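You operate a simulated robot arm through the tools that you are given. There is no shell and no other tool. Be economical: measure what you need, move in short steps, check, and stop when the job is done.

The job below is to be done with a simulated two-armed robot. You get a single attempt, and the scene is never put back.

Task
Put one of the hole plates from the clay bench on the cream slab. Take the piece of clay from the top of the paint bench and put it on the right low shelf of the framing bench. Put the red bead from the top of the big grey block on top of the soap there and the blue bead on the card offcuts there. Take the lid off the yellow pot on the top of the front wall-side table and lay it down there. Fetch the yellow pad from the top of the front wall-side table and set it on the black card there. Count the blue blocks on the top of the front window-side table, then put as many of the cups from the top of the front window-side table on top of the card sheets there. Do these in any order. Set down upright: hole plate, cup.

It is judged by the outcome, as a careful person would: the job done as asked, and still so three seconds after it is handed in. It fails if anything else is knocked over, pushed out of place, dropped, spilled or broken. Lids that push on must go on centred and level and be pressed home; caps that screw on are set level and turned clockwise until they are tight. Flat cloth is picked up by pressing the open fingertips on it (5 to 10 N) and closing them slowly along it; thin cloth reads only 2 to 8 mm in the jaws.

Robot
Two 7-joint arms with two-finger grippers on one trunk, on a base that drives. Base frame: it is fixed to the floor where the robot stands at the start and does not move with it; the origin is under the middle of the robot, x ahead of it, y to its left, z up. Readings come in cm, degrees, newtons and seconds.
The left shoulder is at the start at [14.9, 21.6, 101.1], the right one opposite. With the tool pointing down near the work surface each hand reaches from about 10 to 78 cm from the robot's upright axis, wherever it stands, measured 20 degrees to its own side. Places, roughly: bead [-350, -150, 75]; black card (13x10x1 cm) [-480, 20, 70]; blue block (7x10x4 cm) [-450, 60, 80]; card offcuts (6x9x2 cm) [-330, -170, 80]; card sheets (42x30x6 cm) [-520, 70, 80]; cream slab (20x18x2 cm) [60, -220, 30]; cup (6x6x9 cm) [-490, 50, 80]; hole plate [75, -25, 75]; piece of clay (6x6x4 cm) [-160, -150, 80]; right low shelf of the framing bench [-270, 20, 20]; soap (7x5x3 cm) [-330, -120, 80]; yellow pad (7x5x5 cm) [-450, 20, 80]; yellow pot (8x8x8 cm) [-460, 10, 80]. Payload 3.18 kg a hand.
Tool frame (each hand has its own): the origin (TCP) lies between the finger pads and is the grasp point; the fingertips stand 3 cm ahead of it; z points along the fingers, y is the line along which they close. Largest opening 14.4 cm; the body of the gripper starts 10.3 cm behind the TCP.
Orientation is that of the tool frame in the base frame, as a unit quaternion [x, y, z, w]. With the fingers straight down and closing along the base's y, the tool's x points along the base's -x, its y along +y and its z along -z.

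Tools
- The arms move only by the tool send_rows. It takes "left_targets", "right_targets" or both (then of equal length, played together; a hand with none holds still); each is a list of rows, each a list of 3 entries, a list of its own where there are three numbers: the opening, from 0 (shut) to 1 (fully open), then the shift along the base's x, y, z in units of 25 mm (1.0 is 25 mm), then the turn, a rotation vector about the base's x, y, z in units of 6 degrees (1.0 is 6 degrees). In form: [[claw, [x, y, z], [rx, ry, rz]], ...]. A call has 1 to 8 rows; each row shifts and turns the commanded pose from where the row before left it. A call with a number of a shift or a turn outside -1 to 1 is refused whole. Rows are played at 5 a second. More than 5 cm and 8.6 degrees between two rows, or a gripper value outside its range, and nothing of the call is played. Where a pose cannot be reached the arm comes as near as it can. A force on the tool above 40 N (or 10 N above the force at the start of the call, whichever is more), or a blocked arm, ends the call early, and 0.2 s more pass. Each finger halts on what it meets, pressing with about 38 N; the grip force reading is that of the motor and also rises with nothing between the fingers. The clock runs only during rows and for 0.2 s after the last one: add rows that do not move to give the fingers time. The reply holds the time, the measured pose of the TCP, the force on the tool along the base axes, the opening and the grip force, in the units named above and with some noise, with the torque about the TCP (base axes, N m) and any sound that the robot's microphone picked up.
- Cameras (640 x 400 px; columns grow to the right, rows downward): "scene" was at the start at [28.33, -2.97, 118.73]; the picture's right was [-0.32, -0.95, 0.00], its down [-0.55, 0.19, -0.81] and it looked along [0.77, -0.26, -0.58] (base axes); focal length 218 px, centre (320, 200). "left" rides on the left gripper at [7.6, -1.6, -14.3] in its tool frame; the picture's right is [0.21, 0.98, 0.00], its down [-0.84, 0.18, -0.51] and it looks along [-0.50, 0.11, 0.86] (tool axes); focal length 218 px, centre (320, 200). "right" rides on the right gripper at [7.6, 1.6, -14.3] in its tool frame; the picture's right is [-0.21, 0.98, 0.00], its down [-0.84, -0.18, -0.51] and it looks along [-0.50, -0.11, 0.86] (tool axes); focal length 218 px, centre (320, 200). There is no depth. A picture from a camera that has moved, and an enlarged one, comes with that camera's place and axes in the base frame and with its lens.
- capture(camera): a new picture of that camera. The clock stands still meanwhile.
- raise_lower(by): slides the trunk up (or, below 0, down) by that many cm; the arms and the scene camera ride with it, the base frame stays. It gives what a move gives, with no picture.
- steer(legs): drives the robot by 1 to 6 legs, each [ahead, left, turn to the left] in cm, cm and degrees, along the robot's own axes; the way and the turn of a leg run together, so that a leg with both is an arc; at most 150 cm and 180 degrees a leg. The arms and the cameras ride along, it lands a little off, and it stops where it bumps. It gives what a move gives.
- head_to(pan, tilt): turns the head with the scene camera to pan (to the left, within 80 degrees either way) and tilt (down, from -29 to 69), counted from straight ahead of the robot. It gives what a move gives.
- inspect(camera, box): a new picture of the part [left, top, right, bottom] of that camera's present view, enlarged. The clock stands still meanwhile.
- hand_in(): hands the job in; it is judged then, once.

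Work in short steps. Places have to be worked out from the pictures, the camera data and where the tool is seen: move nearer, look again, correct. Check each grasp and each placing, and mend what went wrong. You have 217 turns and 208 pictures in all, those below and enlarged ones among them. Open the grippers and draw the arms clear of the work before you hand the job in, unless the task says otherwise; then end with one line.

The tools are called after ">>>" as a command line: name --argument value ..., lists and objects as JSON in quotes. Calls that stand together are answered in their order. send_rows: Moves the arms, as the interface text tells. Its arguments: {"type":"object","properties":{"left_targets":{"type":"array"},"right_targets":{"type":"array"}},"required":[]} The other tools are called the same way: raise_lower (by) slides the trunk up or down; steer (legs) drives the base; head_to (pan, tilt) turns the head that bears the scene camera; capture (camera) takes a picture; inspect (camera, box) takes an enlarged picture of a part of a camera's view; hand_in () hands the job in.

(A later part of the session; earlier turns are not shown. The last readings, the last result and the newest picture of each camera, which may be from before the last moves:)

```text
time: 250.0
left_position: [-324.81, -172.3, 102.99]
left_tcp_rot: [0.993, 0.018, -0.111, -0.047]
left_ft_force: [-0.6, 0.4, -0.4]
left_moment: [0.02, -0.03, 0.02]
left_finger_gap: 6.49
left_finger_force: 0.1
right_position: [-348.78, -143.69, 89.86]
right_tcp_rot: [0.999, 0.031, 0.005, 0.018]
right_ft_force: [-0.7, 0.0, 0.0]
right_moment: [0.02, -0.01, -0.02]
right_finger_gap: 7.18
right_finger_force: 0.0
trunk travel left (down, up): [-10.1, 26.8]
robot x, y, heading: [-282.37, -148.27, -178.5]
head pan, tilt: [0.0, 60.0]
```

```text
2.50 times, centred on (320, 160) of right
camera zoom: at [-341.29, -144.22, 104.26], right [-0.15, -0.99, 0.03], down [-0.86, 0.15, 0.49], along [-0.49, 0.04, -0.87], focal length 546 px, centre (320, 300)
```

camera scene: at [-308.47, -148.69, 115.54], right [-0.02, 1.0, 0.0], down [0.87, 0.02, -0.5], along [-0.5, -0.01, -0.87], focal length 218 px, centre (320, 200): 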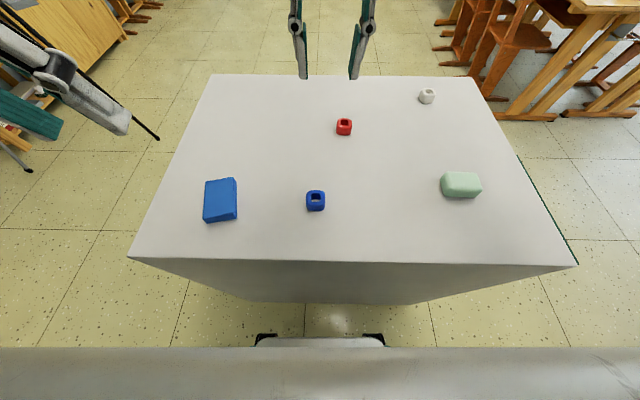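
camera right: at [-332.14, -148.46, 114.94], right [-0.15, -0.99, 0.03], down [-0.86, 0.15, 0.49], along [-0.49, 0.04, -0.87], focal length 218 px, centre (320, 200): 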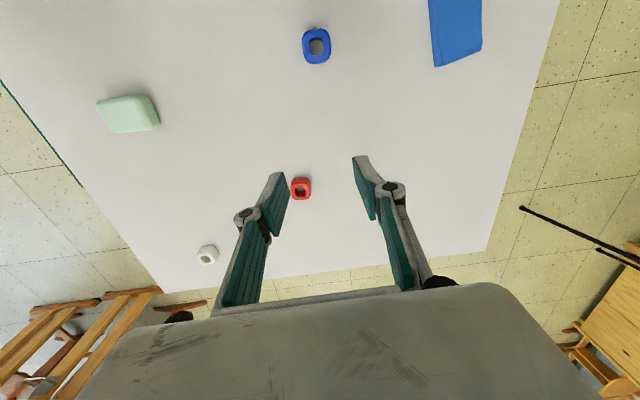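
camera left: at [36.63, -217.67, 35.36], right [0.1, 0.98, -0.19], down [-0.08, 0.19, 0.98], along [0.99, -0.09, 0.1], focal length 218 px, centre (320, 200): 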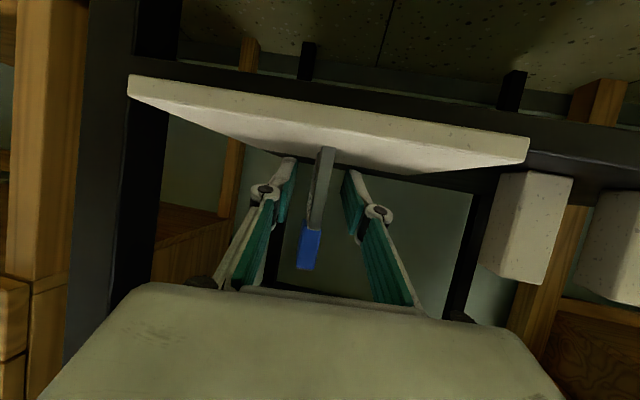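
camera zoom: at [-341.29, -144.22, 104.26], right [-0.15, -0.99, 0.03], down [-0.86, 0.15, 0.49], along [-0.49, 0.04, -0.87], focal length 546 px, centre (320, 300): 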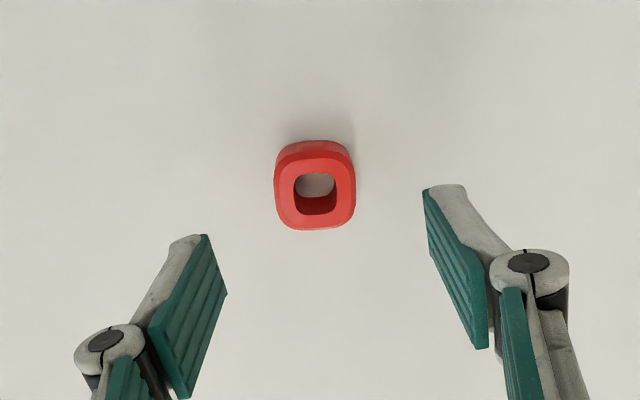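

Centred. I descend to z≈82.2 and close.

>>> send_rows --right_targets '[[0.5, [0, 0, -1], [0, 0, 0]], [0.5, [0, 0, -1], [0, 0, 0]], [0.5, [0, 0, -0.8], [0, 0, 0]], [0.5, [0, 0, -0.25], [0, 0, 0]], [0.4, [0, 0, 0], [0, 0, 0]], [0.3, [0, 0, 0], [0, 0, 0]], [0.22, [0, 0, 0], [0, 0, 0]], [0.15, [0, 0, 0], [0, 0, 0]]]'

>>> inspect --camera "right" --box '[220, 80, 420, 240]'

```text
time: 251.8
left_position: [-324.69, -172.31, 103.01]
left_tcp_rot: [0.993, 0.017, -0.111, -0.047]
left_ft_force: [-0.6, 0.2, -0.1]
left_moment: [0.04, -0.01, -0.01]
left_finger_gap: 6.47
left_finger_force: 0.0
right_position: [-348.95, -143.89, 82.31]
right_tcp_rot: [0.999, 0.031, 0.006, 0.019]
right_ft_force: [0.6, 0.0, 0.2]
right_moment: [-0.02, -0.01, 0.01]
right_finger_gap: 3.48
right_finger_force: 38.2
trunk travel left (down, up): [-10.1, 26.8]
robot x, y, heading: [-282.45, -148.38, -178.9]
head pan, tilt: [0.0, 60.0]
```

```text
2.50 times, centred on (320, 160) of right
camera zoom: at [-341.37, -144.4, 96.64], right [-0.15, -0.99, 0.03], down [-0.86, 0.15, 0.49], along [-0.49, 0.04, -0.87], focal length 546 px, centre (320, 300)
```

zoom: 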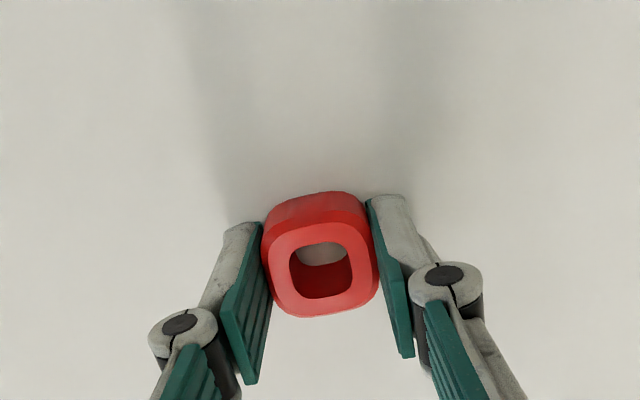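

Red bead gripped (3.48 cm). I lift and carry it over the soap, then look.

>>> send_rows --right_targets '[[0.15, [0, 0, 1], [0, 0, 0]], [0.15, [0, 0, 1], [0, 0, 0]], [0.15, [0.6, 0.8, 0.6], [0, 0, 0]], [0.15, [0.9, 1, 0.4], [0, 0, 0]], [0.15, [0.9, 1, 0], [0, 0, 0]], [0.15, [0.9, 1, 0], [0, 0, 0]], [0.15, [0.9, 1, 0], [0, 0, 0]], [0.15, [0.9, 1, 0], [0, 0, 0]]]'

>>> send_rows --right_targets '[[0.15, [0.8, 1, 0], [0, 0, 0]], [0.15, [0.7, 0.9, 0], [0, 0, 0]], [0.15, [0, 0.8, 0], [0, 0, 0]]]'

>>> capture --camera "right"

>>> capture --camera "scene"

```text
time: 253.6
left_position: [-324.81, -172.37, 103.12]
left_tcp_rot: [0.993, 0.017, -0.111, -0.047]
left_ft_force: [0.3, -0.5, -0.4]
left_moment: [0.02, 0.05, 0.01]
left_finger_gap: 6.48
left_finger_force: 0.1
right_position: [-336.1, -129.31, 89.56]
right_tcp_rot: [0.999, 0.03, 0.005, 0.018]
right_ft_force: [-0.2, 0.4, -0.3]
right_moment: [-0.03, -0.02, -0.02]
right_finger_gap: 3.5
right_finger_force: 38.2
trunk travel left (down, up): [-10.1, 26.8]
robot x, y, heading: [-282.21, -148.0, -179.0]
head pan, tilt: [0.0, 60.0]
```

```text
time: 254.4
left_position: [-324.78, -172.27, 102.96]
left_tcp_rot: [0.993, 0.018, -0.111, -0.048]
left_ft_force: [0.2, 1.4, -0.1]
left_moment: [-0.01, 0.01, -0.03]
left_finger_gap: 6.48
left_finger_force: 0.1
right_position: [-332.43, -122.68, 89.37]
right_tcp_rot: [0.999, 0.03, 0.005, 0.019]
right_ft_force: [0.6, 0.3, 0.0]
right_moment: [0.01, -0.04, 0.01]
right_finger_gap: 3.47
right_finger_force: 37.5
trunk travel left (down, up): [-10.1, 26.8]
robot x, y, heading: [-282.32, -147.87, -179.0]
head pan, tilt: [0.0, 60.0]
```

```text
106 pictures are left
camera right: at [-324.85, -123.24, 103.82], right [-0.15, -0.99, 0.03], down [-0.86, 0.15, 0.49], along [-0.49, 0.04, -0.87], focal length 218 px, centre (320, 200)
```

right: 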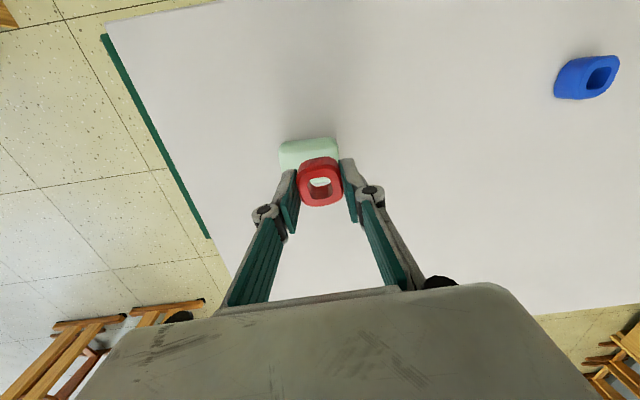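

```text
105 pictures are left
camera scene: at [-308.48, -148.65, 115.53], right [-0.02, 1.0, 0.0], down [0.87, 0.02, -0.5], along [-0.5, -0.01, -0.87], focal length 218 px, centre (320, 200)
```

scene: 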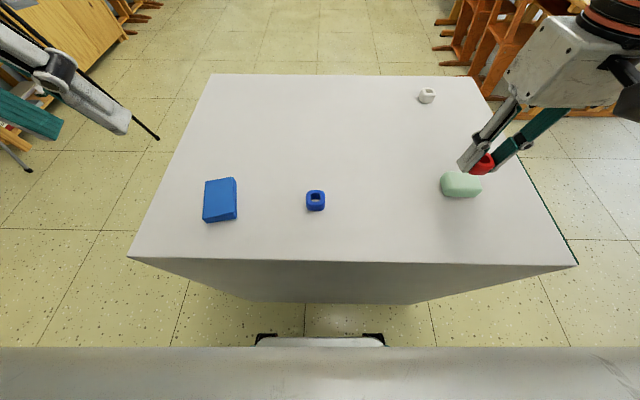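

Bead is nearly over the soap; I nudge (-0.5,+0.7) cm and descend in small steps until contact.

>>> send_rows --right_targets '[[0.15, [-0.2, 0.28, 0], [0, 0, 0]], [0.15, [0, 0, -0.7], [0, 0, 0]], [0.15, [0, 0, -0.5], [0, 0, 0]], [0.15, [0, 0, 0], [0, 0, 0]]]'

>>> send_rows --right_targets '[[0.15, [0, 0, -0.15], [0, 0, 0]], [0.15, [0, 0, 0], [0, 0, 0]]]'

>>> inspect --camera "right" --box '[220, 80, 420, 240]'

>>> inspect --camera "scene" --box '[400, 130, 540, 230]'

```text
time: 255.4
left_position: [-324.76, -172.31, 103.06]
left_tcp_rot: [0.992, 0.017, -0.112, -0.047]
left_ft_force: [-0.6, 0.5, -0.4]
left_moment: [-0.01, -0.01, -0.02]
left_finger_gap: 6.48
left_finger_force: 0.0
right_position: [-332.91, -122.12, 86.52]
right_tcp_rot: [0.999, 0.029, 0.005, 0.018]
right_ft_force: [-0.1, 0.2, -0.8]
right_moment: [-0.01, 0.02, 0.0]
right_finger_gap: 3.52
right_finger_force: 37.7
trunk travel left (down, up): [-10.1, 26.8]
robot x, y, heading: [-282.18, -148.07, -178.9]
head pan, tilt: [0.0, 60.0]
```

```text
time: 256.0
left_position: [-324.79, -172.36, 102.93]
left_tcp_rot: [0.993, 0.017, -0.111, -0.047]
left_ft_force: [-0.2, 0.2, -0.1]
left_moment: [-0.01, -0.03, -0.02]
left_finger_gap: 6.46
left_finger_force: 0.0
right_position: [-332.89, -122.03, 86.23]
right_tcp_rot: [0.999, 0.031, 0.006, 0.018]
right_ft_force: [0.2, 0.7, 0.4]
right_moment: [-0.01, 0.0, 0.0]
right_finger_gap: 3.5
right_finger_force: 37.5
trunk travel left (down, up): [-10.1, 26.8]
robot x, y, heading: [-282.33, -147.93, -178.9]
head pan, tilt: [0.0, 60.0]
```

```text
2.50 times, centred on (320, 160) of right
camera zoom: at [-325.33, -122.49, 100.62], right [-0.15, -0.99, 0.03], down [-0.86, 0.15, 0.49], along [-0.49, 0.04, -0.87], focal length 546 px, centre (320, 300)
```

zoom: 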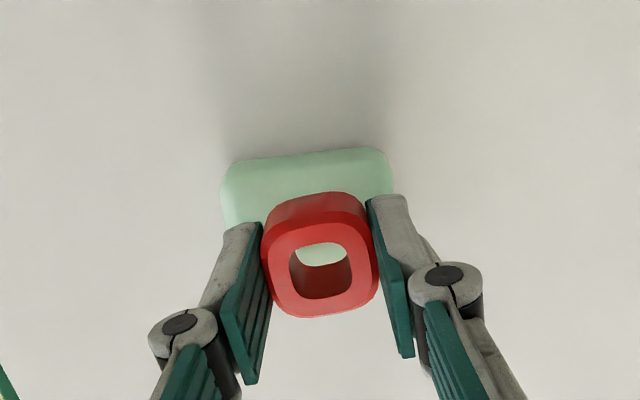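

```text
4.00 times, centred on (470, 180) of scene
camera zoom: at [-308.46, -148.69, 115.53], right [-0.02, 1.0, 0.0], down [0.87, 0.02, -0.5], along [-0.5, -0.01, -0.87], focal length 871 px, centre (-280, 280)
```

zoom: 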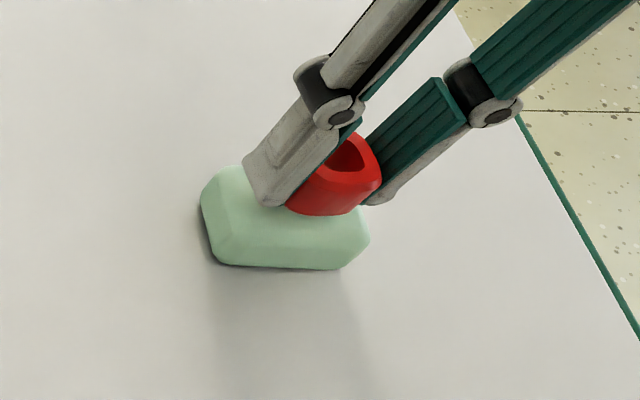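

Cross-checking both views, bead and soap centres agree within ~3 mm. I continue down in 4 mm steps until contact.

>>> send_rows --right_targets '[[0.15, [0, 0, -0.16], [0, 0, 0]], [0.15, [0, 0, 0], [0, 0, 0]]]'

>>> send_rows --right_targets '[[0.15, [0, 0, -0.12], [0, 0, 0]], [0.15, [0, 0, 0], [0, 0, 0]]]'

>>> send_rows --right_targets '[[0.15, [0, 0, -0.12], [0, 0, 0]], [0.15, [0, 0, 0], [0, 0, 0]]]'

```text
time: 256.6
left_position: [-324.85, -172.37, 103.08]
left_tcp_rot: [0.993, 0.017, -0.111, -0.047]
left_ft_force: [0.5, -0.3, 0.1]
left_moment: [0.02, 0.03, -0.03]
left_finger_gap: 6.48
left_finger_force: 0.2
right_position: [-332.92, -122.01, 85.88]
right_tcp_rot: [0.999, 0.03, 0.005, 0.018]
right_ft_force: [-0.8, 0.1, 0.8]
right_moment: [0.01, 0.0, -0.01]
right_finger_gap: 3.47
right_finger_force: 38.4
trunk travel left (down, up): [-10.1, 26.8]
robot x, y, heading: [-282.41, -148.15, -178.9]
head pan, tilt: [0.0, 60.0]
```

```text
time: 257.2
left_position: [-324.85, -172.34, 103.1]
left_tcp_rot: [0.993, 0.017, -0.111, -0.048]
left_ft_force: [-0.3, 0.1, -0.3]
left_moment: [-0.04, 0.0, -0.04]
left_finger_gap: 6.47
left_finger_force: 0.1
right_position: [-332.9, -121.9, 85.68]
right_tcp_rot: [0.999, 0.03, 0.005, 0.018]
right_ft_force: [-0.2, -0.9, -0.4]
right_moment: [0.0, -0.02, 0.0]
right_finger_gap: 3.48
right_finger_force: 37.8
trunk travel left (down, up): [-10.1, 26.8]
robot x, y, heading: [-282.14, -147.74, -178.7]
head pan, tilt: [0.0, 60.0]
```

```text
time: 257.8
left_position: [-324.82, -172.42, 103.07]
left_tcp_rot: [0.993, 0.018, -0.111, -0.047]
left_ft_force: [0.0, -0.1, 0.2]
left_moment: [-0.01, -0.01, -0.01]
left_finger_gap: 6.48
left_finger_force: 0.1
right_position: [-332.77, -122.03, 85.37]
right_tcp_rot: [0.999, 0.03, 0.006, 0.018]
right_ft_force: [0.2, -0.6, 0.0]
right_moment: [0.0, -0.03, 0.02]
right_finger_gap: 3.49
right_finger_force: 38.4
trunk travel left (down, up): [-10.1, 26.8]
robot x, y, heading: [-282.05, -148.34, -179.0]
head pan, tilt: [0.0, 60.0]
```

Still free at 85.4; further small steps.

>>> send_rows --right_targets '[[0.15, [0, 0, -0.12], [0, 0, 0]], [0.15, [0, 0, 0], [0, 0, 0]]]'

>>> send_rows --right_targets '[[0.15, [0, 0, -0.12], [0, 0, 0]], [0.15, [0, 0, 0], [0, 0, 0]]]'

>>> inspect --camera "scene" --box '[400, 130, 540, 230]'

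```text
time: 258.4
left_position: [-324.75, -172.31, 103.11]
left_tcp_rot: [0.992, 0.017, -0.112, -0.047]
left_ft_force: [-0.1, 0.4, 0.0]
left_moment: [0.01, 0.0, 0.01]
left_finger_gap: 6.49
left_finger_force: 0.2
right_position: [-332.93, -121.97, 85.15]
right_tcp_rot: [0.999, 0.03, 0.004, 0.018]
right_ft_force: [1.3, 0.7, 9.6]
right_moment: [0.22, -0.03, -0.05]
right_finger_gap: 3.49
right_finger_force: 38.4
trunk travel left (down, up): [-10.1, 26.8]
robot x, y, heading: [-282.6, -148.11, -178.8]
head pan, tilt: [0.0, 60.0]
```

```text
time: 259.0
left_position: [-324.6, -172.35, 103.22]
left_tcp_rot: [0.992, 0.017, -0.113, -0.047]
left_ft_force: [-0.2, 0.7, 0.2]
left_moment: [0.01, 0.01, 0.01]
left_finger_gap: 6.5
left_finger_force: 0.0
right_position: [-332.81, -122.15, 85.0]
right_tcp_rot: [0.999, 0.03, 0.001, 0.018]
right_ft_force: [-3.0, 1.5, 36.0]
right_moment: [0.39, -0.09, 0.04]
right_finger_gap: 3.53
right_finger_force: 37.7
trunk travel left (down, up): [-10.1, 26.8]
robot x, y, heading: [-282.23, -148.12, -178.8]
head pan, tilt: [0.0, 60.0]
```

```text
4.00 times, centred on (470, 180) of scene
camera zoom: at [-308.23, -148.77, 115.65], right [-0.02, 1.0, 0.0], down [0.86, 0.02, -0.5], along [-0.5, -0.01, -0.87], focal length 871 px, centre (-280, 280)
```

zoom: 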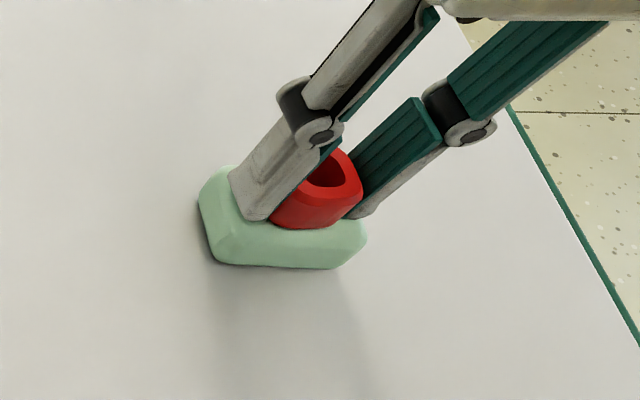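

Contact at 85.1; I relieve 2–3 mm and open gently, then lift.

>>> send_rows --right_targets '[[0.15, [0, 0, 0.1], [0, 0, 0]], [0.25, [0, 0, 0], [0, 0, 0]], [0.3, [0, 0, 0], [0, 0, 0]], [0.38, [0, 0, 0], [0, 0, 0]], [0.45, [0, 0, 0.5], [0, 0, 0]], [0.5, [0, 0, 1], [0, 0, 0]], [0.5, [0, 0, 1], [0, 0, 0]], [0.5, [0, 0, 1], [0, 0, 0]]]'

>>> inspect --camera "scene" --box '[400, 130, 540, 230]'

```text
time: 260.8
left_position: [-324.88, -172.33, 103.07]
left_tcp_rot: [0.992, 0.017, -0.112, -0.047]
left_ft_force: [-0.5, 0.5, 0.5]
left_moment: [0.01, -0.01, 0.03]
left_finger_gap: 6.46
left_finger_force: 0.1
right_position: [-332.89, -121.88, 93.88]
right_tcp_rot: [0.999, 0.031, 0.005, 0.018]
right_ft_force: [-1.1, 0.0, 0.3]
right_moment: [-0.02, -0.02, 0.05]
right_finger_gap: 7.18
right_finger_force: 0.0
trunk travel left (down, up): [-10.1, 26.8]
robot x, y, heading: [-282.05, -148.0, -178.7]
head pan, tilt: [0.0, 60.0]
```

```text
4.00 times, centred on (470, 180) of scene
camera zoom: at [-308.42, -148.7, 115.55], right [-0.02, 1.0, 0.0], down [0.87, 0.02, -0.5], along [-0.5, -0.01, -0.87], focal length 871 px, centre (-280, 280)
```

zoom: 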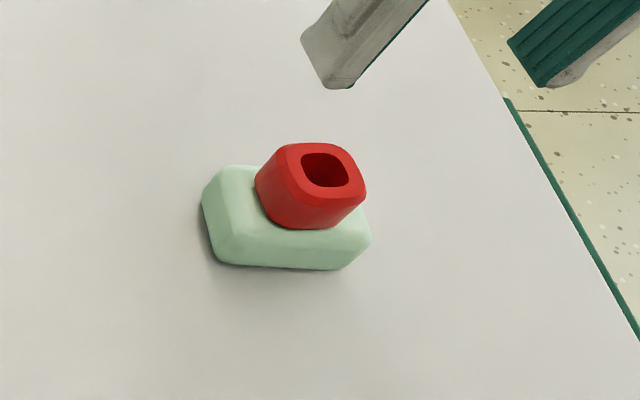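

Red bead sits on the soap. For the blue bead I use the left hand: I straighten it to vertical and bring it above the bead, moving the right hand away.

>>> send_rows --left_targets '[[0.5, [-0.2, 0.8, 0], [-0.29, -0.71, 0]], [0.5, [-0.2, 0.9, 0], [-0.29, -0.71, 0]], [0.5, [-0.2, 1, 0], [-0.29, -0.71, 0]], [0.5, [-0.2, 1, 0], [0, 0, 0]], [0.5, [-0.2, 1, -0.3], [0, 0, 0]], [0.5, [-0.2, 1, -1], [0, 0, 0]], [0.5, [-0.2, 1, -1], [0, 0, 0]], [0.5, [-0.12, 1, -1], [0, 0, 0]]]' --right_targets '[[0.5, [0, 0, 1], [0, 0, 0]], [0.5, [0, 0.5, 1], [0, 0, 0]], [0.5, [0, 0.5, 0.5], [0, 0, 0]], [0.5, [0, 0.5, 0.5], [0, 0, 0]], [0.5, [0, 0.5, 0], [0, 0, 0]], [0.5, [0, 0.5, 0], [0, 0, 0]], [0.5, [0, 0, 0], [0, 0, 0]], [0.5, [0, 0, 0], [0, 0, 0]]]'

>>> send_rows --left_targets '[[0.5, [0, 1, -1], [0, 0, 0]], [0.5, [0, 0.4, -1], [0, 0, 0]], [0.5, [0, 0, 0], [0, 0, 0]]]'

>>> capture --camera "left"

>>> capture --camera "scene"

```text
time: 262.6
left_position: [-328.77, -152.94, 94.59]
left_tcp_rot: [1.0, 0.018, 0.0, 0.001]
left_ft_force: [1.0, 0.0, 0.2]
left_moment: [-0.02, -0.06, 0.02]
left_finger_gap: 7.19
left_finger_force: 0.1
right_position: [-332.95, -115.95, 100.84]
right_tcp_rot: [0.999, 0.029, 0.005, 0.018]
right_ft_force: [-0.7, 0.1, 0.3]
right_moment: [-0.03, 0.01, -0.02]
right_finger_gap: 7.22
right_finger_force: 0.1
right hand out of reach, approached as far as the arm can: row 6
trunk travel left (down, up): [-10.1, 26.8]
robot x, y, heading: [-282.11, -148.05, -179.0]
head pan, tilt: [0.0, 60.0]
```

```text
time: 263.4
left_position: [-328.64, -149.45, 89.75]
left_tcp_rot: [1.0, 0.017, -0.002, 0.0]
left_ft_force: [-0.8, 0.2, 0.0]
left_moment: [0.02, 0.01, -0.01]
left_finger_gap: 7.19
left_finger_force: 0.0
right_position: [-332.75, -116.06, 101.01]
right_tcp_rot: [0.999, 0.028, 0.005, 0.018]
right_ft_force: [0.0, 0.1, 0.8]
right_moment: [0.02, -0.01, 0.01]
right_finger_gap: 7.18
right_finger_force: 0.0
trunk travel left (down, up): [-10.1, 26.8]
robot x, y, heading: [-282.26, -148.05, -178.6]
head pan, tilt: [0.0, 60.0]
```

```text
100 pictures are left
camera left: at [-321.16, -147.59, 103.85], right [0.24, -0.97, 0.0], down [-0.84, -0.21, 0.51], along [-0.49, -0.12, -0.86], focal length 218 px, centre (320, 200)
```

left: 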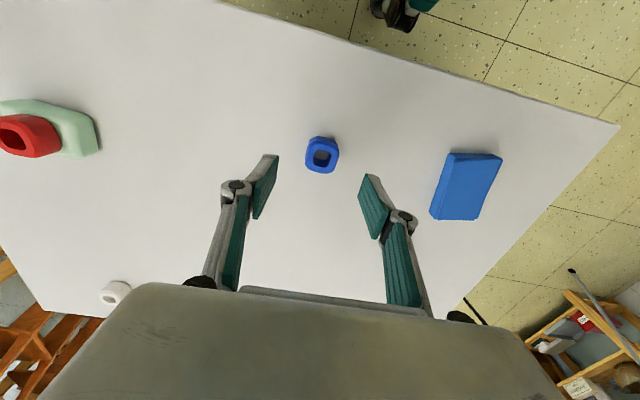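

```text
99 pictures are left
camera scene: at [-308.44, -148.69, 115.55], right [-0.02, 1.0, 0.0], down [0.87, 0.02, -0.5], along [-0.5, -0.01, -0.87], focal length 218 px, centre (320, 200)
```

scene: 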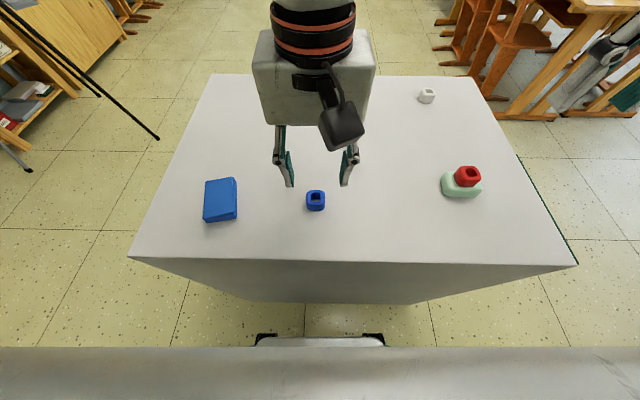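

Left hand is centred over the blue bead (within 4 mm). I descend and close.

>>> send_rows --left_targets '[[0.5, [-0.12, 0, -1], [0, 0, 0]], [0.5, [0, 0, -1], [0, 0, 0]], [0.5, [0, 0, -0.75], [0, 0, 0]], [0.5, [0, 0, -0.25], [0, 0, 0]], [0.4, [0, 0, 0], [0, 0, 0]], [0.3, [0, 0, 0], [0, 0, 0]], [0.22, [0, 0, 0], [0, 0, 0]], [0.15, [0, 0, 0], [0, 0, 0]]]'

>>> inspect --camera "left" --box '[220, 100, 420, 260]'

```text
time: 265.2
left_position: [-328.96, -149.55, 82.15]
left_tcp_rot: [1.0, 0.017, 0.0, 0.001]
left_ft_force: [-0.1, -0.3, -0.1]
left_moment: [0.01, -0.01, 0.01]
left_finger_gap: 3.5
left_finger_force: 37.9
right_position: [-332.85, -116.0, 101.01]
right_tcp_rot: [0.999, 0.028, 0.004, 0.018]
right_ft_force: [-0.2, -0.8, 0.1]
right_moment: [0.03, -0.01, -0.01]
right_finger_gap: 7.2
right_finger_force: 0.0
trunk travel left (down, up): [-10.1, 26.8]
robot x, y, heading: [-282.14, -147.98, -178.7]
head pan, tilt: [0.0, 60.0]
```

```text
2.50 times, centred on (320, 180) of left
camera zoom: at [-321.41, -147.71, 96.33], right [0.24, -0.97, 0.0], down [-0.84, -0.21, 0.51], along [-0.49, -0.12, -0.86], focal length 546 px, centre (320, 250)
```

zoom: 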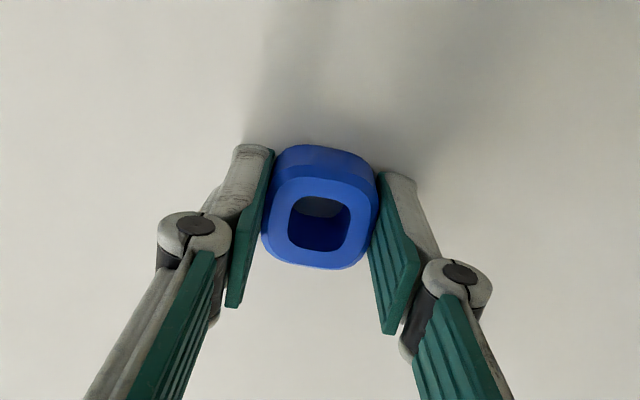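

Gripped. I lift, carry it 18 cm over to the card offcuts and lower to just above them.

>>> send_rows --left_targets '[[0.15, [0, 0, 1], [0, 0, 0]], [0.15, [0, 0, 1], [0, 0, 0]], [0.15, [0, -0.6, 0.5], [0, 0, 0]], [0.15, [0, -1, 0], [0, 0, 0]], [0.15, [0, -1, 0], [0, 0, 0]], [0.15, [0, -1, 0], [0, 0, 0]], [0.15, [0, -1, 0], [0, 0, 0]], [0.15, [0.1, -1, 0], [0, 0, 0]]]'

>>> send_rows --left_targets '[[0.15, [0.1, -1, 0], [0, 0, 0]], [0.15, [0, -0.65, 0], [0, 0, 0]], [0.15, [0, 0, -0.7], [0, 0, 0]], [0.15, [0, 0, -0.6], [0, 0, 0]], [0.15, [0, 0, 0], [0, 0, 0]]]'

>>> inspect --camera "left" --box '[200, 80, 440, 260]'

>>> inspect --camera "scene" --box '[160, 140, 300, 240]'

```text
time: 267.0
left_position: [-328.64, -163.52, 88.44]
left_tcp_rot: [1.0, 0.017, -0.002, 0.0]
left_ft_force: [-0.6, -0.6, -0.6]
left_moment: [0.01, -0.01, 0.03]
left_finger_gap: 3.49
left_finger_force: 38.4
right_position: [-332.74, -116.21, 100.96]
right_tcp_rot: [0.999, 0.029, 0.004, 0.018]
right_ft_force: [0.2, -0.3, 0.5]
right_moment: [-0.01, 0.0, -0.03]
right_finger_gap: 7.2
right_finger_force: 0.0
trunk travel left (down, up): [-10.1, 26.8]
robot x, y, heading: [-282.07, -147.88, -178.8]
head pan, tilt: [0.0, 60.0]
```

```text
time: 268.2
left_position: [-328.5, -167.84, 85.34]
left_tcp_rot: [1.0, 0.016, -0.001, 0.0]
left_ft_force: [-0.4, -0.1, -0.5]
left_moment: [0.01, -0.01, -0.03]
left_finger_gap: 3.49
left_finger_force: 37.7
right_position: [-332.79, -116.12, 100.89]
right_tcp_rot: [0.999, 0.028, 0.004, 0.018]
right_ft_force: [0.2, -0.1, 0.1]
right_moment: [-0.02, -0.03, -0.01]
right_finger_gap: 7.21
right_finger_force: 0.0
trunk travel left (down, up): [-10.1, 26.8]
robot x, y, heading: [-282.06, -148.06, -178.8]
head pan, tilt: [0.0, 60.0]
```

```text
2.22 times, centred on (320, 170) of left
camera zoom: at [-320.98, -166.01, 99.33], right [0.24, -0.97, 0.0], down [-0.84, -0.21, 0.51], along [-0.49, -0.12, -0.86], focal length 485 px, centre (320, 267)
```

zoom: 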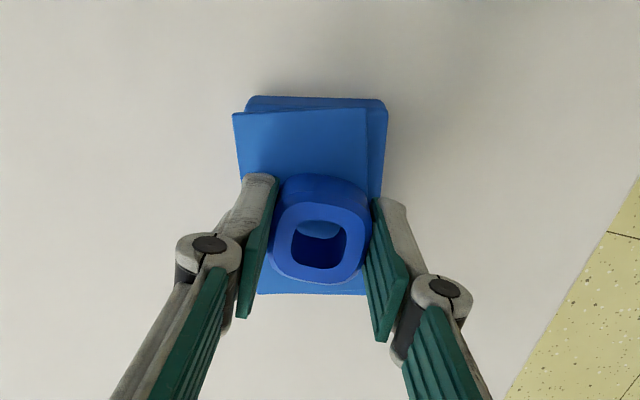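

```text
4.00 times, centred on (230, 190) of scene
camera zoom: at [-308.45, -148.68, 115.54], right [-0.02, 1.0, 0.0], down [0.87, 0.02, -0.5], along [-0.5, -0.01, -0.87], focal length 871 px, centre (680, 240)
```

zoom: 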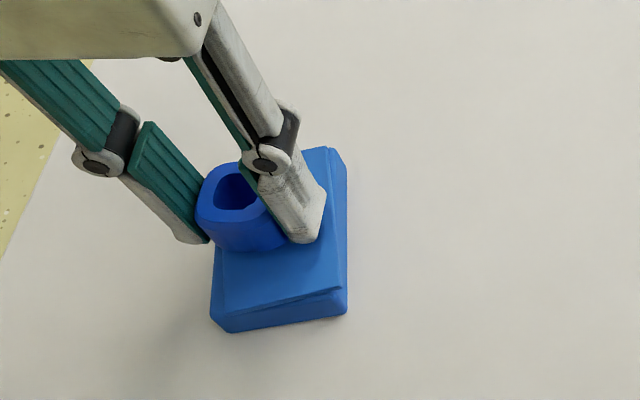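

The bead is over the middle of the offcuts. I lower in small steps to contact.

>>> send_rows --left_targets '[[0.15, [0, 0, -0.25], [0, 0, 0]], [0.15, [0, 0, 0], [0, 0, 0]]]'

>>> send_rows --left_targets '[[0.15, [0, 0, -0.12], [0, 0, 0]], [0.15, [0, 0, 0], [0, 0, 0]]]'

>>> send_rows --left_targets '[[0.15, [0, 0, -0.12], [0, 0, 0]], [0.15, [0, 0, 0], [0, 0, 0]]]'

```text
time: 268.8
left_position: [-328.46, -167.89, 84.57]
left_tcp_rot: [1.0, 0.017, -0.001, 0.001]
left_ft_force: [-0.3, 0.1, 0.3]
left_moment: [0.01, 0.01, 0.03]
left_finger_gap: 3.48
left_finger_force: 37.7
right_position: [-332.74, -116.02, 101.03]
right_tcp_rot: [0.999, 0.029, 0.004, 0.018]
right_ft_force: [0.3, -0.8, -0.3]
right_moment: [-0.03, 0.02, -0.01]
right_finger_gap: 7.18
right_finger_force: 0.0
trunk travel left (down, up): [-10.1, 26.8]
robot x, y, heading: [-282.14, -148.29, -178.7]
head pan, tilt: [0.0, 60.0]
```

```text
time: 269.4
left_position: [-328.46, -167.82, 84.18]
left_tcp_rot: [1.0, 0.017, -0.001, 0.002]
left_ft_force: [0.4, 0.2, -0.4]
left_moment: [0.0, 0.0, 0.01]
left_finger_gap: 3.47
left_finger_force: 38.1
right_position: [-332.81, -116.08, 101.01]
right_tcp_rot: [0.999, 0.029, 0.004, 0.018]
right_ft_force: [0.2, 0.1, -1.0]
right_moment: [-0.03, 0.0, -0.03]
right_finger_gap: 7.22
right_finger_force: 0.1
trunk travel left (down, up): [-10.1, 26.8]
robot x, y, heading: [-282.33, -147.91, -178.7]
head pan, tilt: [0.0, 60.0]
```

```text
time: 270.0
left_position: [-328.45, -167.76, 84.14]
left_tcp_rot: [1.0, 0.017, -0.003, 0.0]
left_ft_force: [-0.2, -1.8, 16.2]
left_moment: [-0.04, 0.01, 0.02]
left_finger_gap: 3.47
left_finger_force: 38.3
right_position: [-332.69, -116.09, 101.07]
right_tcp_rot: [0.999, 0.028, 0.002, 0.018]
right_ft_force: [0.3, -0.3, -0.1]
right_moment: [-0.01, 0.0, 0.0]
right_finger_gap: 7.19
right_finger_force: 0.0
trunk travel left (down, up): [-10.1, 26.8]
robot x, y, heading: [-282.27, -147.96, -178.9]
head pan, tilt: [0.0, 60.0]
```

Contact (16 N). I release gently and rise, then verify.

>>> send_rows --left_targets '[[0.15, [0, 0, 0.04], [0, 0, 0]], [0.25, [0, 0, 0], [0, 0, 0]], [0.3, [0, 0, 0], [0, 0, 0]], [0.38, [0, 0, 0], [0, 0, 0]], [0.45, [0, 0, 0.5], [0, 0, 0]], [0.5, [0, 0, 1], [0, 0, 0]], [0.5, [0, 0, 1], [0, 0, 0]], [0.5, [0, 0, 1], [0, 0, 0]]]'

>>> send_rows --left_targets '[[0.5, [0, 0, 1], [0, 0, 0]], [0.5, [0, 0, 1], [0, 0, 0]], [0.5, [0, 0, 1], [0, 0, 0]]]'

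>>> capture --camera "scene"

```text
time: 271.8
left_position: [-328.38, -167.71, 93.05]
left_tcp_rot: [1.0, 0.016, 0.0, 0.001]
left_ft_force: [-0.2, 0.3, -0.2]
left_moment: [-0.02, -0.05, 0.04]
left_finger_gap: 7.2
left_finger_force: 0.1
right_position: [-332.85, -115.92, 101.0]
right_tcp_rot: [0.999, 0.029, 0.004, 0.019]
right_ft_force: [-0.5, 0.0, 1.0]
right_moment: [0.02, -0.01, 0.04]
right_finger_gap: 7.19
right_finger_force: 0.0
trunk travel left (down, up): [-10.1, 26.8]
robot x, y, heading: [-282.41, -148.18, -178.8]
head pan, tilt: [0.0, 60.0]
```

```text
time: 272.6
left_position: [-328.39, -167.76, 100.43]
left_tcp_rot: [1.0, 0.015, -0.001, 0.001]
left_ft_force: [-0.2, -0.3, 0.2]
left_moment: [0.01, -0.02, 0.0]
left_finger_gap: 7.19
left_finger_force: 0.1
right_position: [-332.71, -115.97, 100.95]
right_tcp_rot: [0.999, 0.029, 0.004, 0.018]
right_ft_force: [0.0, -0.6, -0.7]
right_moment: [-0.01, 0.02, 0.02]
right_finger_gap: 7.2
right_finger_force: 0.1
trunk travel left (down, up): [-10.1, 26.8]
robot x, y, heading: [-282.16, -148.21, -178.8]
head pan, tilt: [0.0, 60.0]
```

```text
95 pictures are left
camera scene: at [-308.42, -148.67, 115.55], right [-0.02, 1.0, 0.0], down [0.87, 0.02, -0.5], along [-0.5, -0.01, -0.87], focal length 218 px, centre (320, 200)
```

scene: 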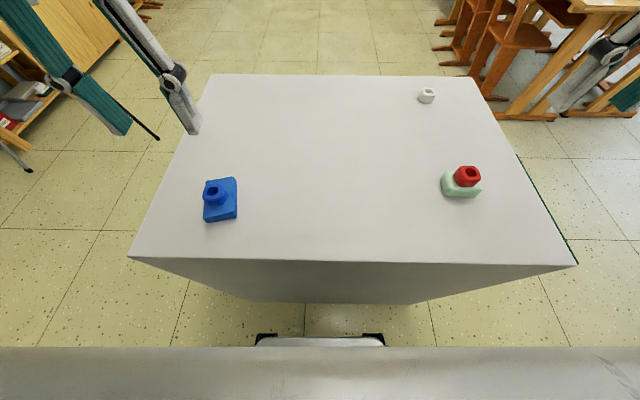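

Both beads are placed. Now the tables: I weave out between the block and the framing bench (back, right, ahead, right, ahead) and look.

>>> steer --legs '[[-14, 0, 0], [0, -68, 0], [22, 0, 0], [0, -35, 0], [40, 0, 0]]'

>>> head_to --pan -10 --tilt 30

>>> capture --camera "scene"

```text
time: 284.4
left_position: [-338.96, -64.39, 100.48]
left_tcp_rot: [1.0, 0.014, 0.001, 0.0]
left_ft_force: [-0.1, -0.1, -0.1]
left_moment: [-0.02, -0.03, 0.0]
left_finger_gap: 7.21
left_finger_force: 0.0
right_position: [-342.84, -12.7, 100.9]
right_tcp_rot: [1.0, 0.024, 0.005, 0.018]
right_ft_force: [0.0, -0.2, -0.5]
right_moment: [0.01, -0.04, 0.0]
right_finger_gap: 7.21
right_finger_force: 0.1
trunk travel left (down, up): [-10.1, 26.8]
robot x, y, heading: [-292.65, -45.24, -179.3]
head pan, tilt: [0.0, 60.0]
stopped in leg 4: the robot was blocked; the commanded pose is now the measured one
```

```text
time: 285.4
left_position: [-338.92, -64.52, 100.4]
left_tcp_rot: [1.0, 0.013, 0.0, 0.001]
left_ft_force: [0.0, -0.3, -0.3]
left_moment: [-0.01, -0.02, 0.02]
left_finger_gap: 7.21
left_finger_force: 0.1
right_position: [-342.78, -12.73, 100.95]
right_tcp_rot: [1.0, 0.024, 0.004, 0.019]
right_ft_force: [0.2, 0.6, 0.4]
right_moment: [0.0, 0.01, -0.03]
right_finger_gap: 7.2
right_finger_force: 0.0
trunk travel left (down, up): [-10.1, 26.8]
robot x, y, heading: [-292.92, -45.16, -179.4]
head pan, tilt: [-10.0, 30.0]
```

```text
94 pictures are left
camera scene: at [-321.02, -44.03, 119.73], right [0.16, 0.99, 0.0], down [0.49, -0.08, -0.87], along [-0.85, 0.14, -0.5], focal length 218 px, centre (320, 200)
```

scene: 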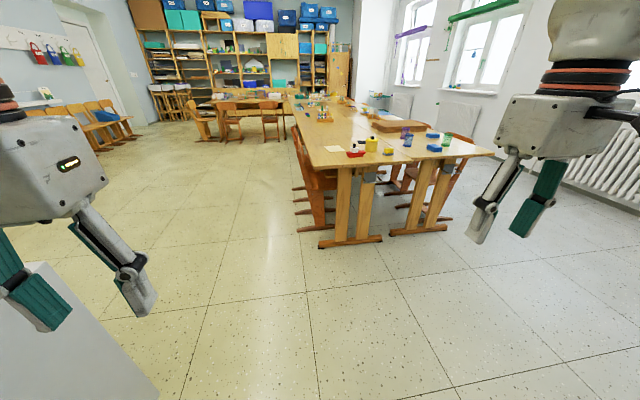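

The two tables' near ends are at x≈-430, wall-side table y≈-31…26 and window-side y≈26…83. I drive ahead, then right, to stand before them and look down at the tops.

>>> steer --legs '[[65, 0, 0], [0, -60, 0], [32, 0, 0]]'

>>> head_to --pan 0 --tilt 35

>>> capture --camera "scene"

```text
time: 296.1
left_position: [-437.52, -6.62, 100.38]
left_tcp_rot: [1.0, 0.018, -0.001, 0.001]
left_ft_force: [-0.6, 0.4, -0.4]
left_moment: [0.0, -0.01, 0.0]
left_finger_gap: 7.2
left_finger_force: 0.0
right_position: [-442.06, 44.84, 100.97]
right_tcp_rot: [0.999, 0.03, 0.004, 0.018]
right_ft_force: [0.7, 0.9, 0.0]
right_moment: [0.0, -0.01, -0.02]
right_finger_gap: 7.19
right_finger_force: 0.0
trunk travel left (down, up): [-10.1, 26.8]
robot x, y, heading: [-391.65, 13.13, -178.8]
head pan, tilt: [-10.0, 30.0]
```

```text
time: 296.8
left_position: [-437.47, -6.74, 100.37]
left_tcp_rot: [1.0, 0.02, -0.001, 0.002]
left_ft_force: [-0.6, -0.1, 0.0]
left_moment: [0.01, 0.02, 0.0]
left_finger_gap: 7.2
left_finger_force: 0.1
right_position: [-442.11, 44.85, 100.92]
right_tcp_rot: [0.999, 0.03, 0.004, 0.018]
right_ft_force: [-0.3, -0.3, -0.2]
right_moment: [-0.02, -0.01, 0.03]
right_finger_gap: 7.19
right_finger_force: 0.1
trunk travel left (down, up): [-10.1, 26.8]
robot x, y, heading: [-391.66, 13.26, -178.6]
head pan, tilt: [0.0, 35.0]
```

```text
93 pictures are left
camera scene: at [-419.78, 12.35, 118.97], right [-0.02, 1.0, 0.0], down [0.57, 0.01, -0.82], along [-0.82, -0.02, -0.57], focal length 218 px, centre (320, 200)
```

scene: 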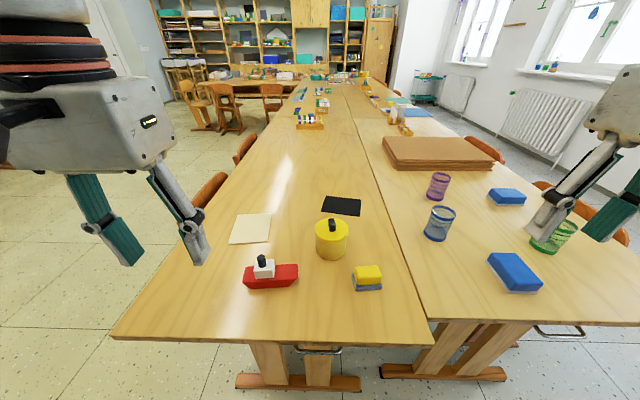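

The layout is clear: red boat, cream card, yellow pot with lid, yellow pad and black card on the wall-side table; cups, card stack and blue blocks on the window-side. I look right to count blue blocks properly.

>>> send_rows --right_targets '[[0.5, [0.8, -1, 0.5], [0, 0, 0]], [0.5, [0.8, -1, 0.5], [0, 0, 0]], [0.5, [0.8, -1, 0], [0, 0, 0]], [0.5, [0.5, -1, 0], [0, 0, 0]], [0.5, [0, -1, 0], [0, 0, 0]]]'

>>> head_to --pan -38 --tilt 32

>>> capture --camera "scene"

```text
time: 298.0
left_position: [-437.65, -6.7, 100.39]
left_tcp_rot: [1.0, 0.019, 0.0, 0.002]
left_ft_force: [-0.2, -0.1, 0.0]
left_moment: [-0.01, -0.02, 0.01]
left_finger_gap: 7.2
left_finger_force: 0.1
right_position: [-434.96, 32.51, 103.62]
right_tcp_rot: [0.999, 0.03, 0.005, 0.018]
right_ft_force: [0.0, -0.2, 0.3]
right_moment: [-0.01, -0.01, 0.04]
right_finger_gap: 7.17
right_finger_force: 0.1
trunk travel left (down, up): [-10.1, 26.8]
robot x, y, heading: [-391.28, 12.94, -178.6]
head pan, tilt: [0.0, 35.0]
```

```text
time: 299.1
left_position: [-437.58, -6.71, 100.4]
left_tcp_rot: [1.0, 0.018, 0.0, 0.001]
left_ft_force: [0.0, 0.3, 0.7]
left_moment: [-0.04, 0.03, 0.01]
left_finger_gap: 7.21
left_finger_force: 0.0
right_position: [-434.83, 32.46, 103.59]
right_tcp_rot: [0.999, 0.031, 0.004, 0.019]
right_ft_force: [0.8, 0.4, 0.1]
right_moment: [-0.03, 0.01, -0.01]
right_finger_gap: 7.2
right_finger_force: 0.0
trunk travel left (down, up): [-10.1, 26.8]
robot x, y, heading: [-391.29, 13.03, -178.1]
head pan, tilt: [-38.0, 32.0]
```

```text
92 pictures are left
camera scene: at [-418.18, 17.89, 119.43], right [0.6, 0.8, 0.0], down [0.43, -0.32, -0.85], along [-0.68, 0.51, -0.53], focal length 218 px, centre (320, 200)
```

scene: 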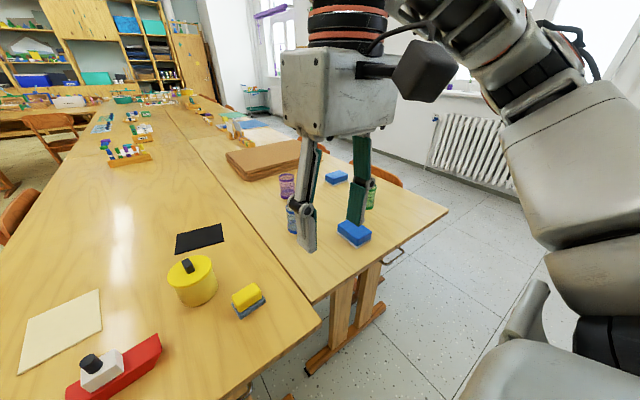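

Two blue blocks visible so far; I'll recount with a clear view later. First the wall-side table: I drive 13 cm closer and 12 left, and zoom on the pot and pad.

>>> steer --legs '[[13, 12, 0]]'

>>> head_to --pan -10 --tilt 50

>>> capture --camera "scene"

>>> capture --camera "right"

```text
time: 300.8
left_position: [-450.05, -19.01, 100.39]
left_tcp_rot: [1.0, 0.02, -0.001, 0.001]
left_ft_force: [-0.7, 0.4, -0.4]
left_moment: [0.02, -0.04, 0.0]
left_finger_gap: 7.19
left_finger_force: 0.1
right_position: [-447.47, 20.22, 103.58]
right_tcp_rot: [0.999, 0.031, 0.004, 0.018]
right_ft_force: [-1.1, -0.6, -0.5]
right_moment: [0.02, 0.01, 0.0]
right_finger_gap: 7.2
right_finger_force: 0.0
trunk travel left (down, up): [-10.1, 26.8]
robot x, y, heading: [-403.68, 1.05, -178.4]
head pan, tilt: [-38.0, 32.0]
```

```text
time: 301.7
left_position: [-449.93, -19.04, 100.37]
left_tcp_rot: [1.0, 0.02, 0.0, 0.001]
left_ft_force: [0.3, 0.1, -0.6]
left_moment: [-0.01, 0.0, -0.01]
left_finger_gap: 7.18
left_finger_force: 0.1
right_position: [-447.55, 20.13, 103.5]
right_tcp_rot: [0.999, 0.031, 0.004, 0.019]
right_ft_force: [-0.1, 0.5, 0.2]
right_moment: [0.01, 0.01, 0.03]
right_finger_gap: 7.21
right_finger_force: 0.0
trunk travel left (down, up): [-10.1, 26.8]
robot x, y, heading: [-403.73, 0.92, -178.4]
head pan, tilt: [-10.0, 50.0]
```

```text
91 pictures are left
camera scene: at [-431.05, 1.45, 116.79], right [0.15, 0.99, 0.0], down [0.76, -0.11, -0.64], along [-0.64, 0.09, -0.77], focal length 218 px, centre (320, 200)
```

scene: 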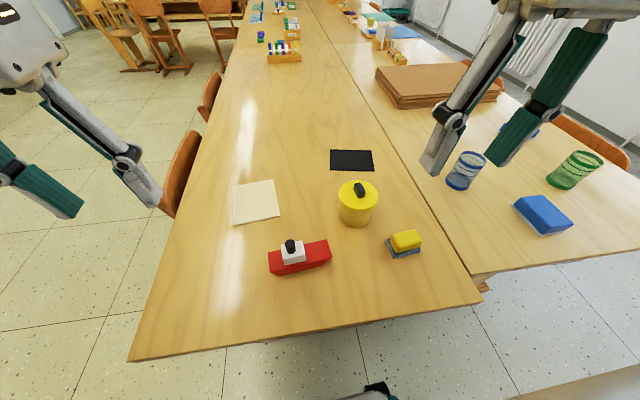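

```text
90 pictures are left
camera right: at [-439.82, 19.66, 117.94], right [-0.15, -0.99, 0.03], down [-0.86, 0.14, 0.49], along [-0.49, 0.04, -0.87], focal length 218 px, centre (320, 200)
```

right: 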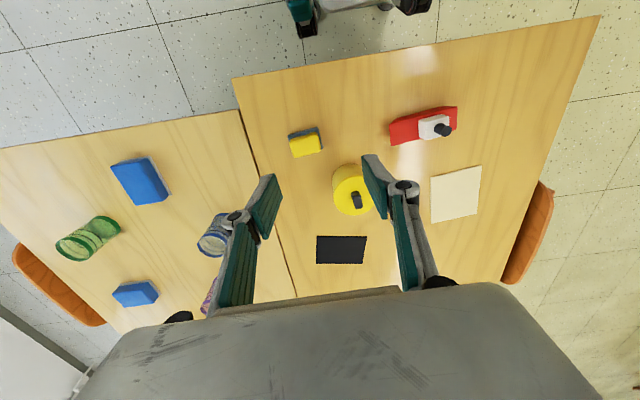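

I enlarge the pot and pad in both views.

>>> inspect --camera "scene" --box '[320, 140, 440, 270]'

>>> inspect --camera "right" --box '[270, 110, 390, 280]'

```text
3.08 times, centred on (380, 205) of scene
camera zoom: at [-431.05, 1.45, 116.79], right [0.15, 0.99, 0.0], down [0.76, -0.11, -0.64], along [-0.64, 0.09, -0.77], focal length 670 px, centre (135, 185)
```

zoom: 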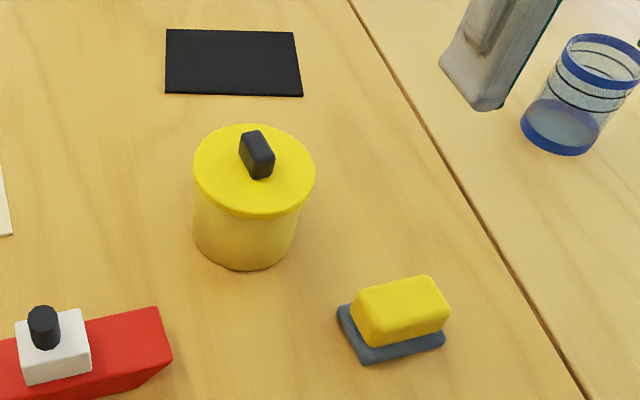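

```text
2.35 times, centred on (330, 195) of right
camera zoom: at [-439.82, 19.66, 117.94], right [-0.15, -0.99, 0.03], down [-0.86, 0.14, 0.49], along [-0.49, 0.04, -0.87], focal length 514 px, centre (296, 212)
```

zoom: 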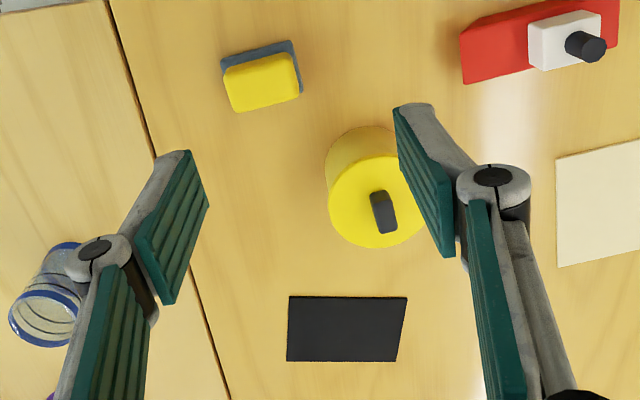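

The pad is an eraser-like block on a slate base; the lid has a small dark knob near [-458.7,14,86]. I bring the right hand above the knob at z≈96 and look.

>>> send_rows --right_targets '[[0.4, [-0.9, -0.47, 0], [0, 0, 0]], [0.35, [-0.9, -0.47, -0.5], [0, 0, 0]], [0.35, [-0.9, -0.47, -0.5], [0, 0, 0]], [0.35, [-0.9, -0.47, -1], [0, 0, 0]], [0.35, [-0.9, -0.47, -1], [0, 0, 0]]]'

>>> inspect --camera "right" --box '[220, 80, 420, 260]'

>>> inspect --camera "scene" --box '[300, 100, 440, 240]'

```text
time: 302.9
left_position: [-450.01, -19.17, 100.27]
left_tcp_rot: [1.0, 0.02, 0.0, 0.001]
left_ft_force: [0.1, 0.3, -0.7]
left_moment: [-0.01, 0.01, 0.03]
left_finger_gap: 7.17
left_finger_force: 0.1
right_position: [-458.72, 14.0, 96.01]
right_tcp_rot: [0.999, 0.032, 0.004, 0.019]
right_ft_force: [0.2, 0.1, -0.4]
right_moment: [0.01, -0.02, -0.03]
right_finger_gap: 5.04
right_finger_force: 0.1
trunk travel left (down, up): [-10.1, 26.8]
robot x, y, heading: [-403.74, 1.17, -178.3]
head pan, tilt: [-10.0, 50.0]
```

```text
2.22 times, centred on (320, 170) of right
camera zoom: at [-451.07, 13.62, 110.36], right [-0.15, -0.99, 0.03], down [-0.86, 0.14, 0.49], along [-0.49, 0.04, -0.87], focal length 485 px, centre (320, 267)
```

zoom: 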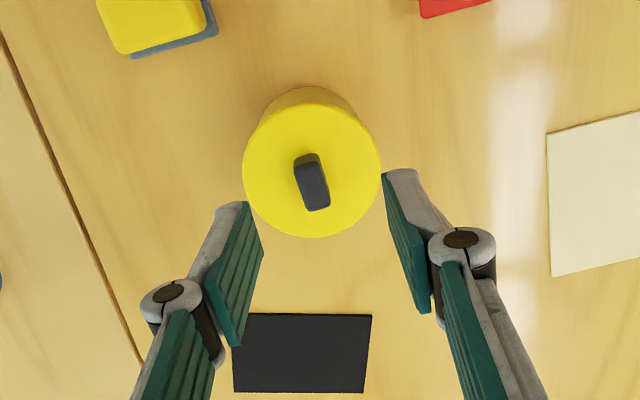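

```text
2.86 times, centred on (370, 170) of scene
camera zoom: at [-431.12, 1.42, 116.75], right [0.15, 0.99, 0.0], down [0.76, -0.11, -0.64], along [-0.64, 0.09, -0.77], focal length 622 px, centre (177, 286)
```

zoom: 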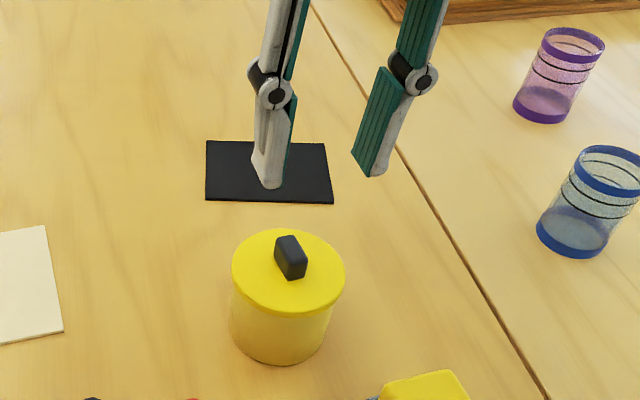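

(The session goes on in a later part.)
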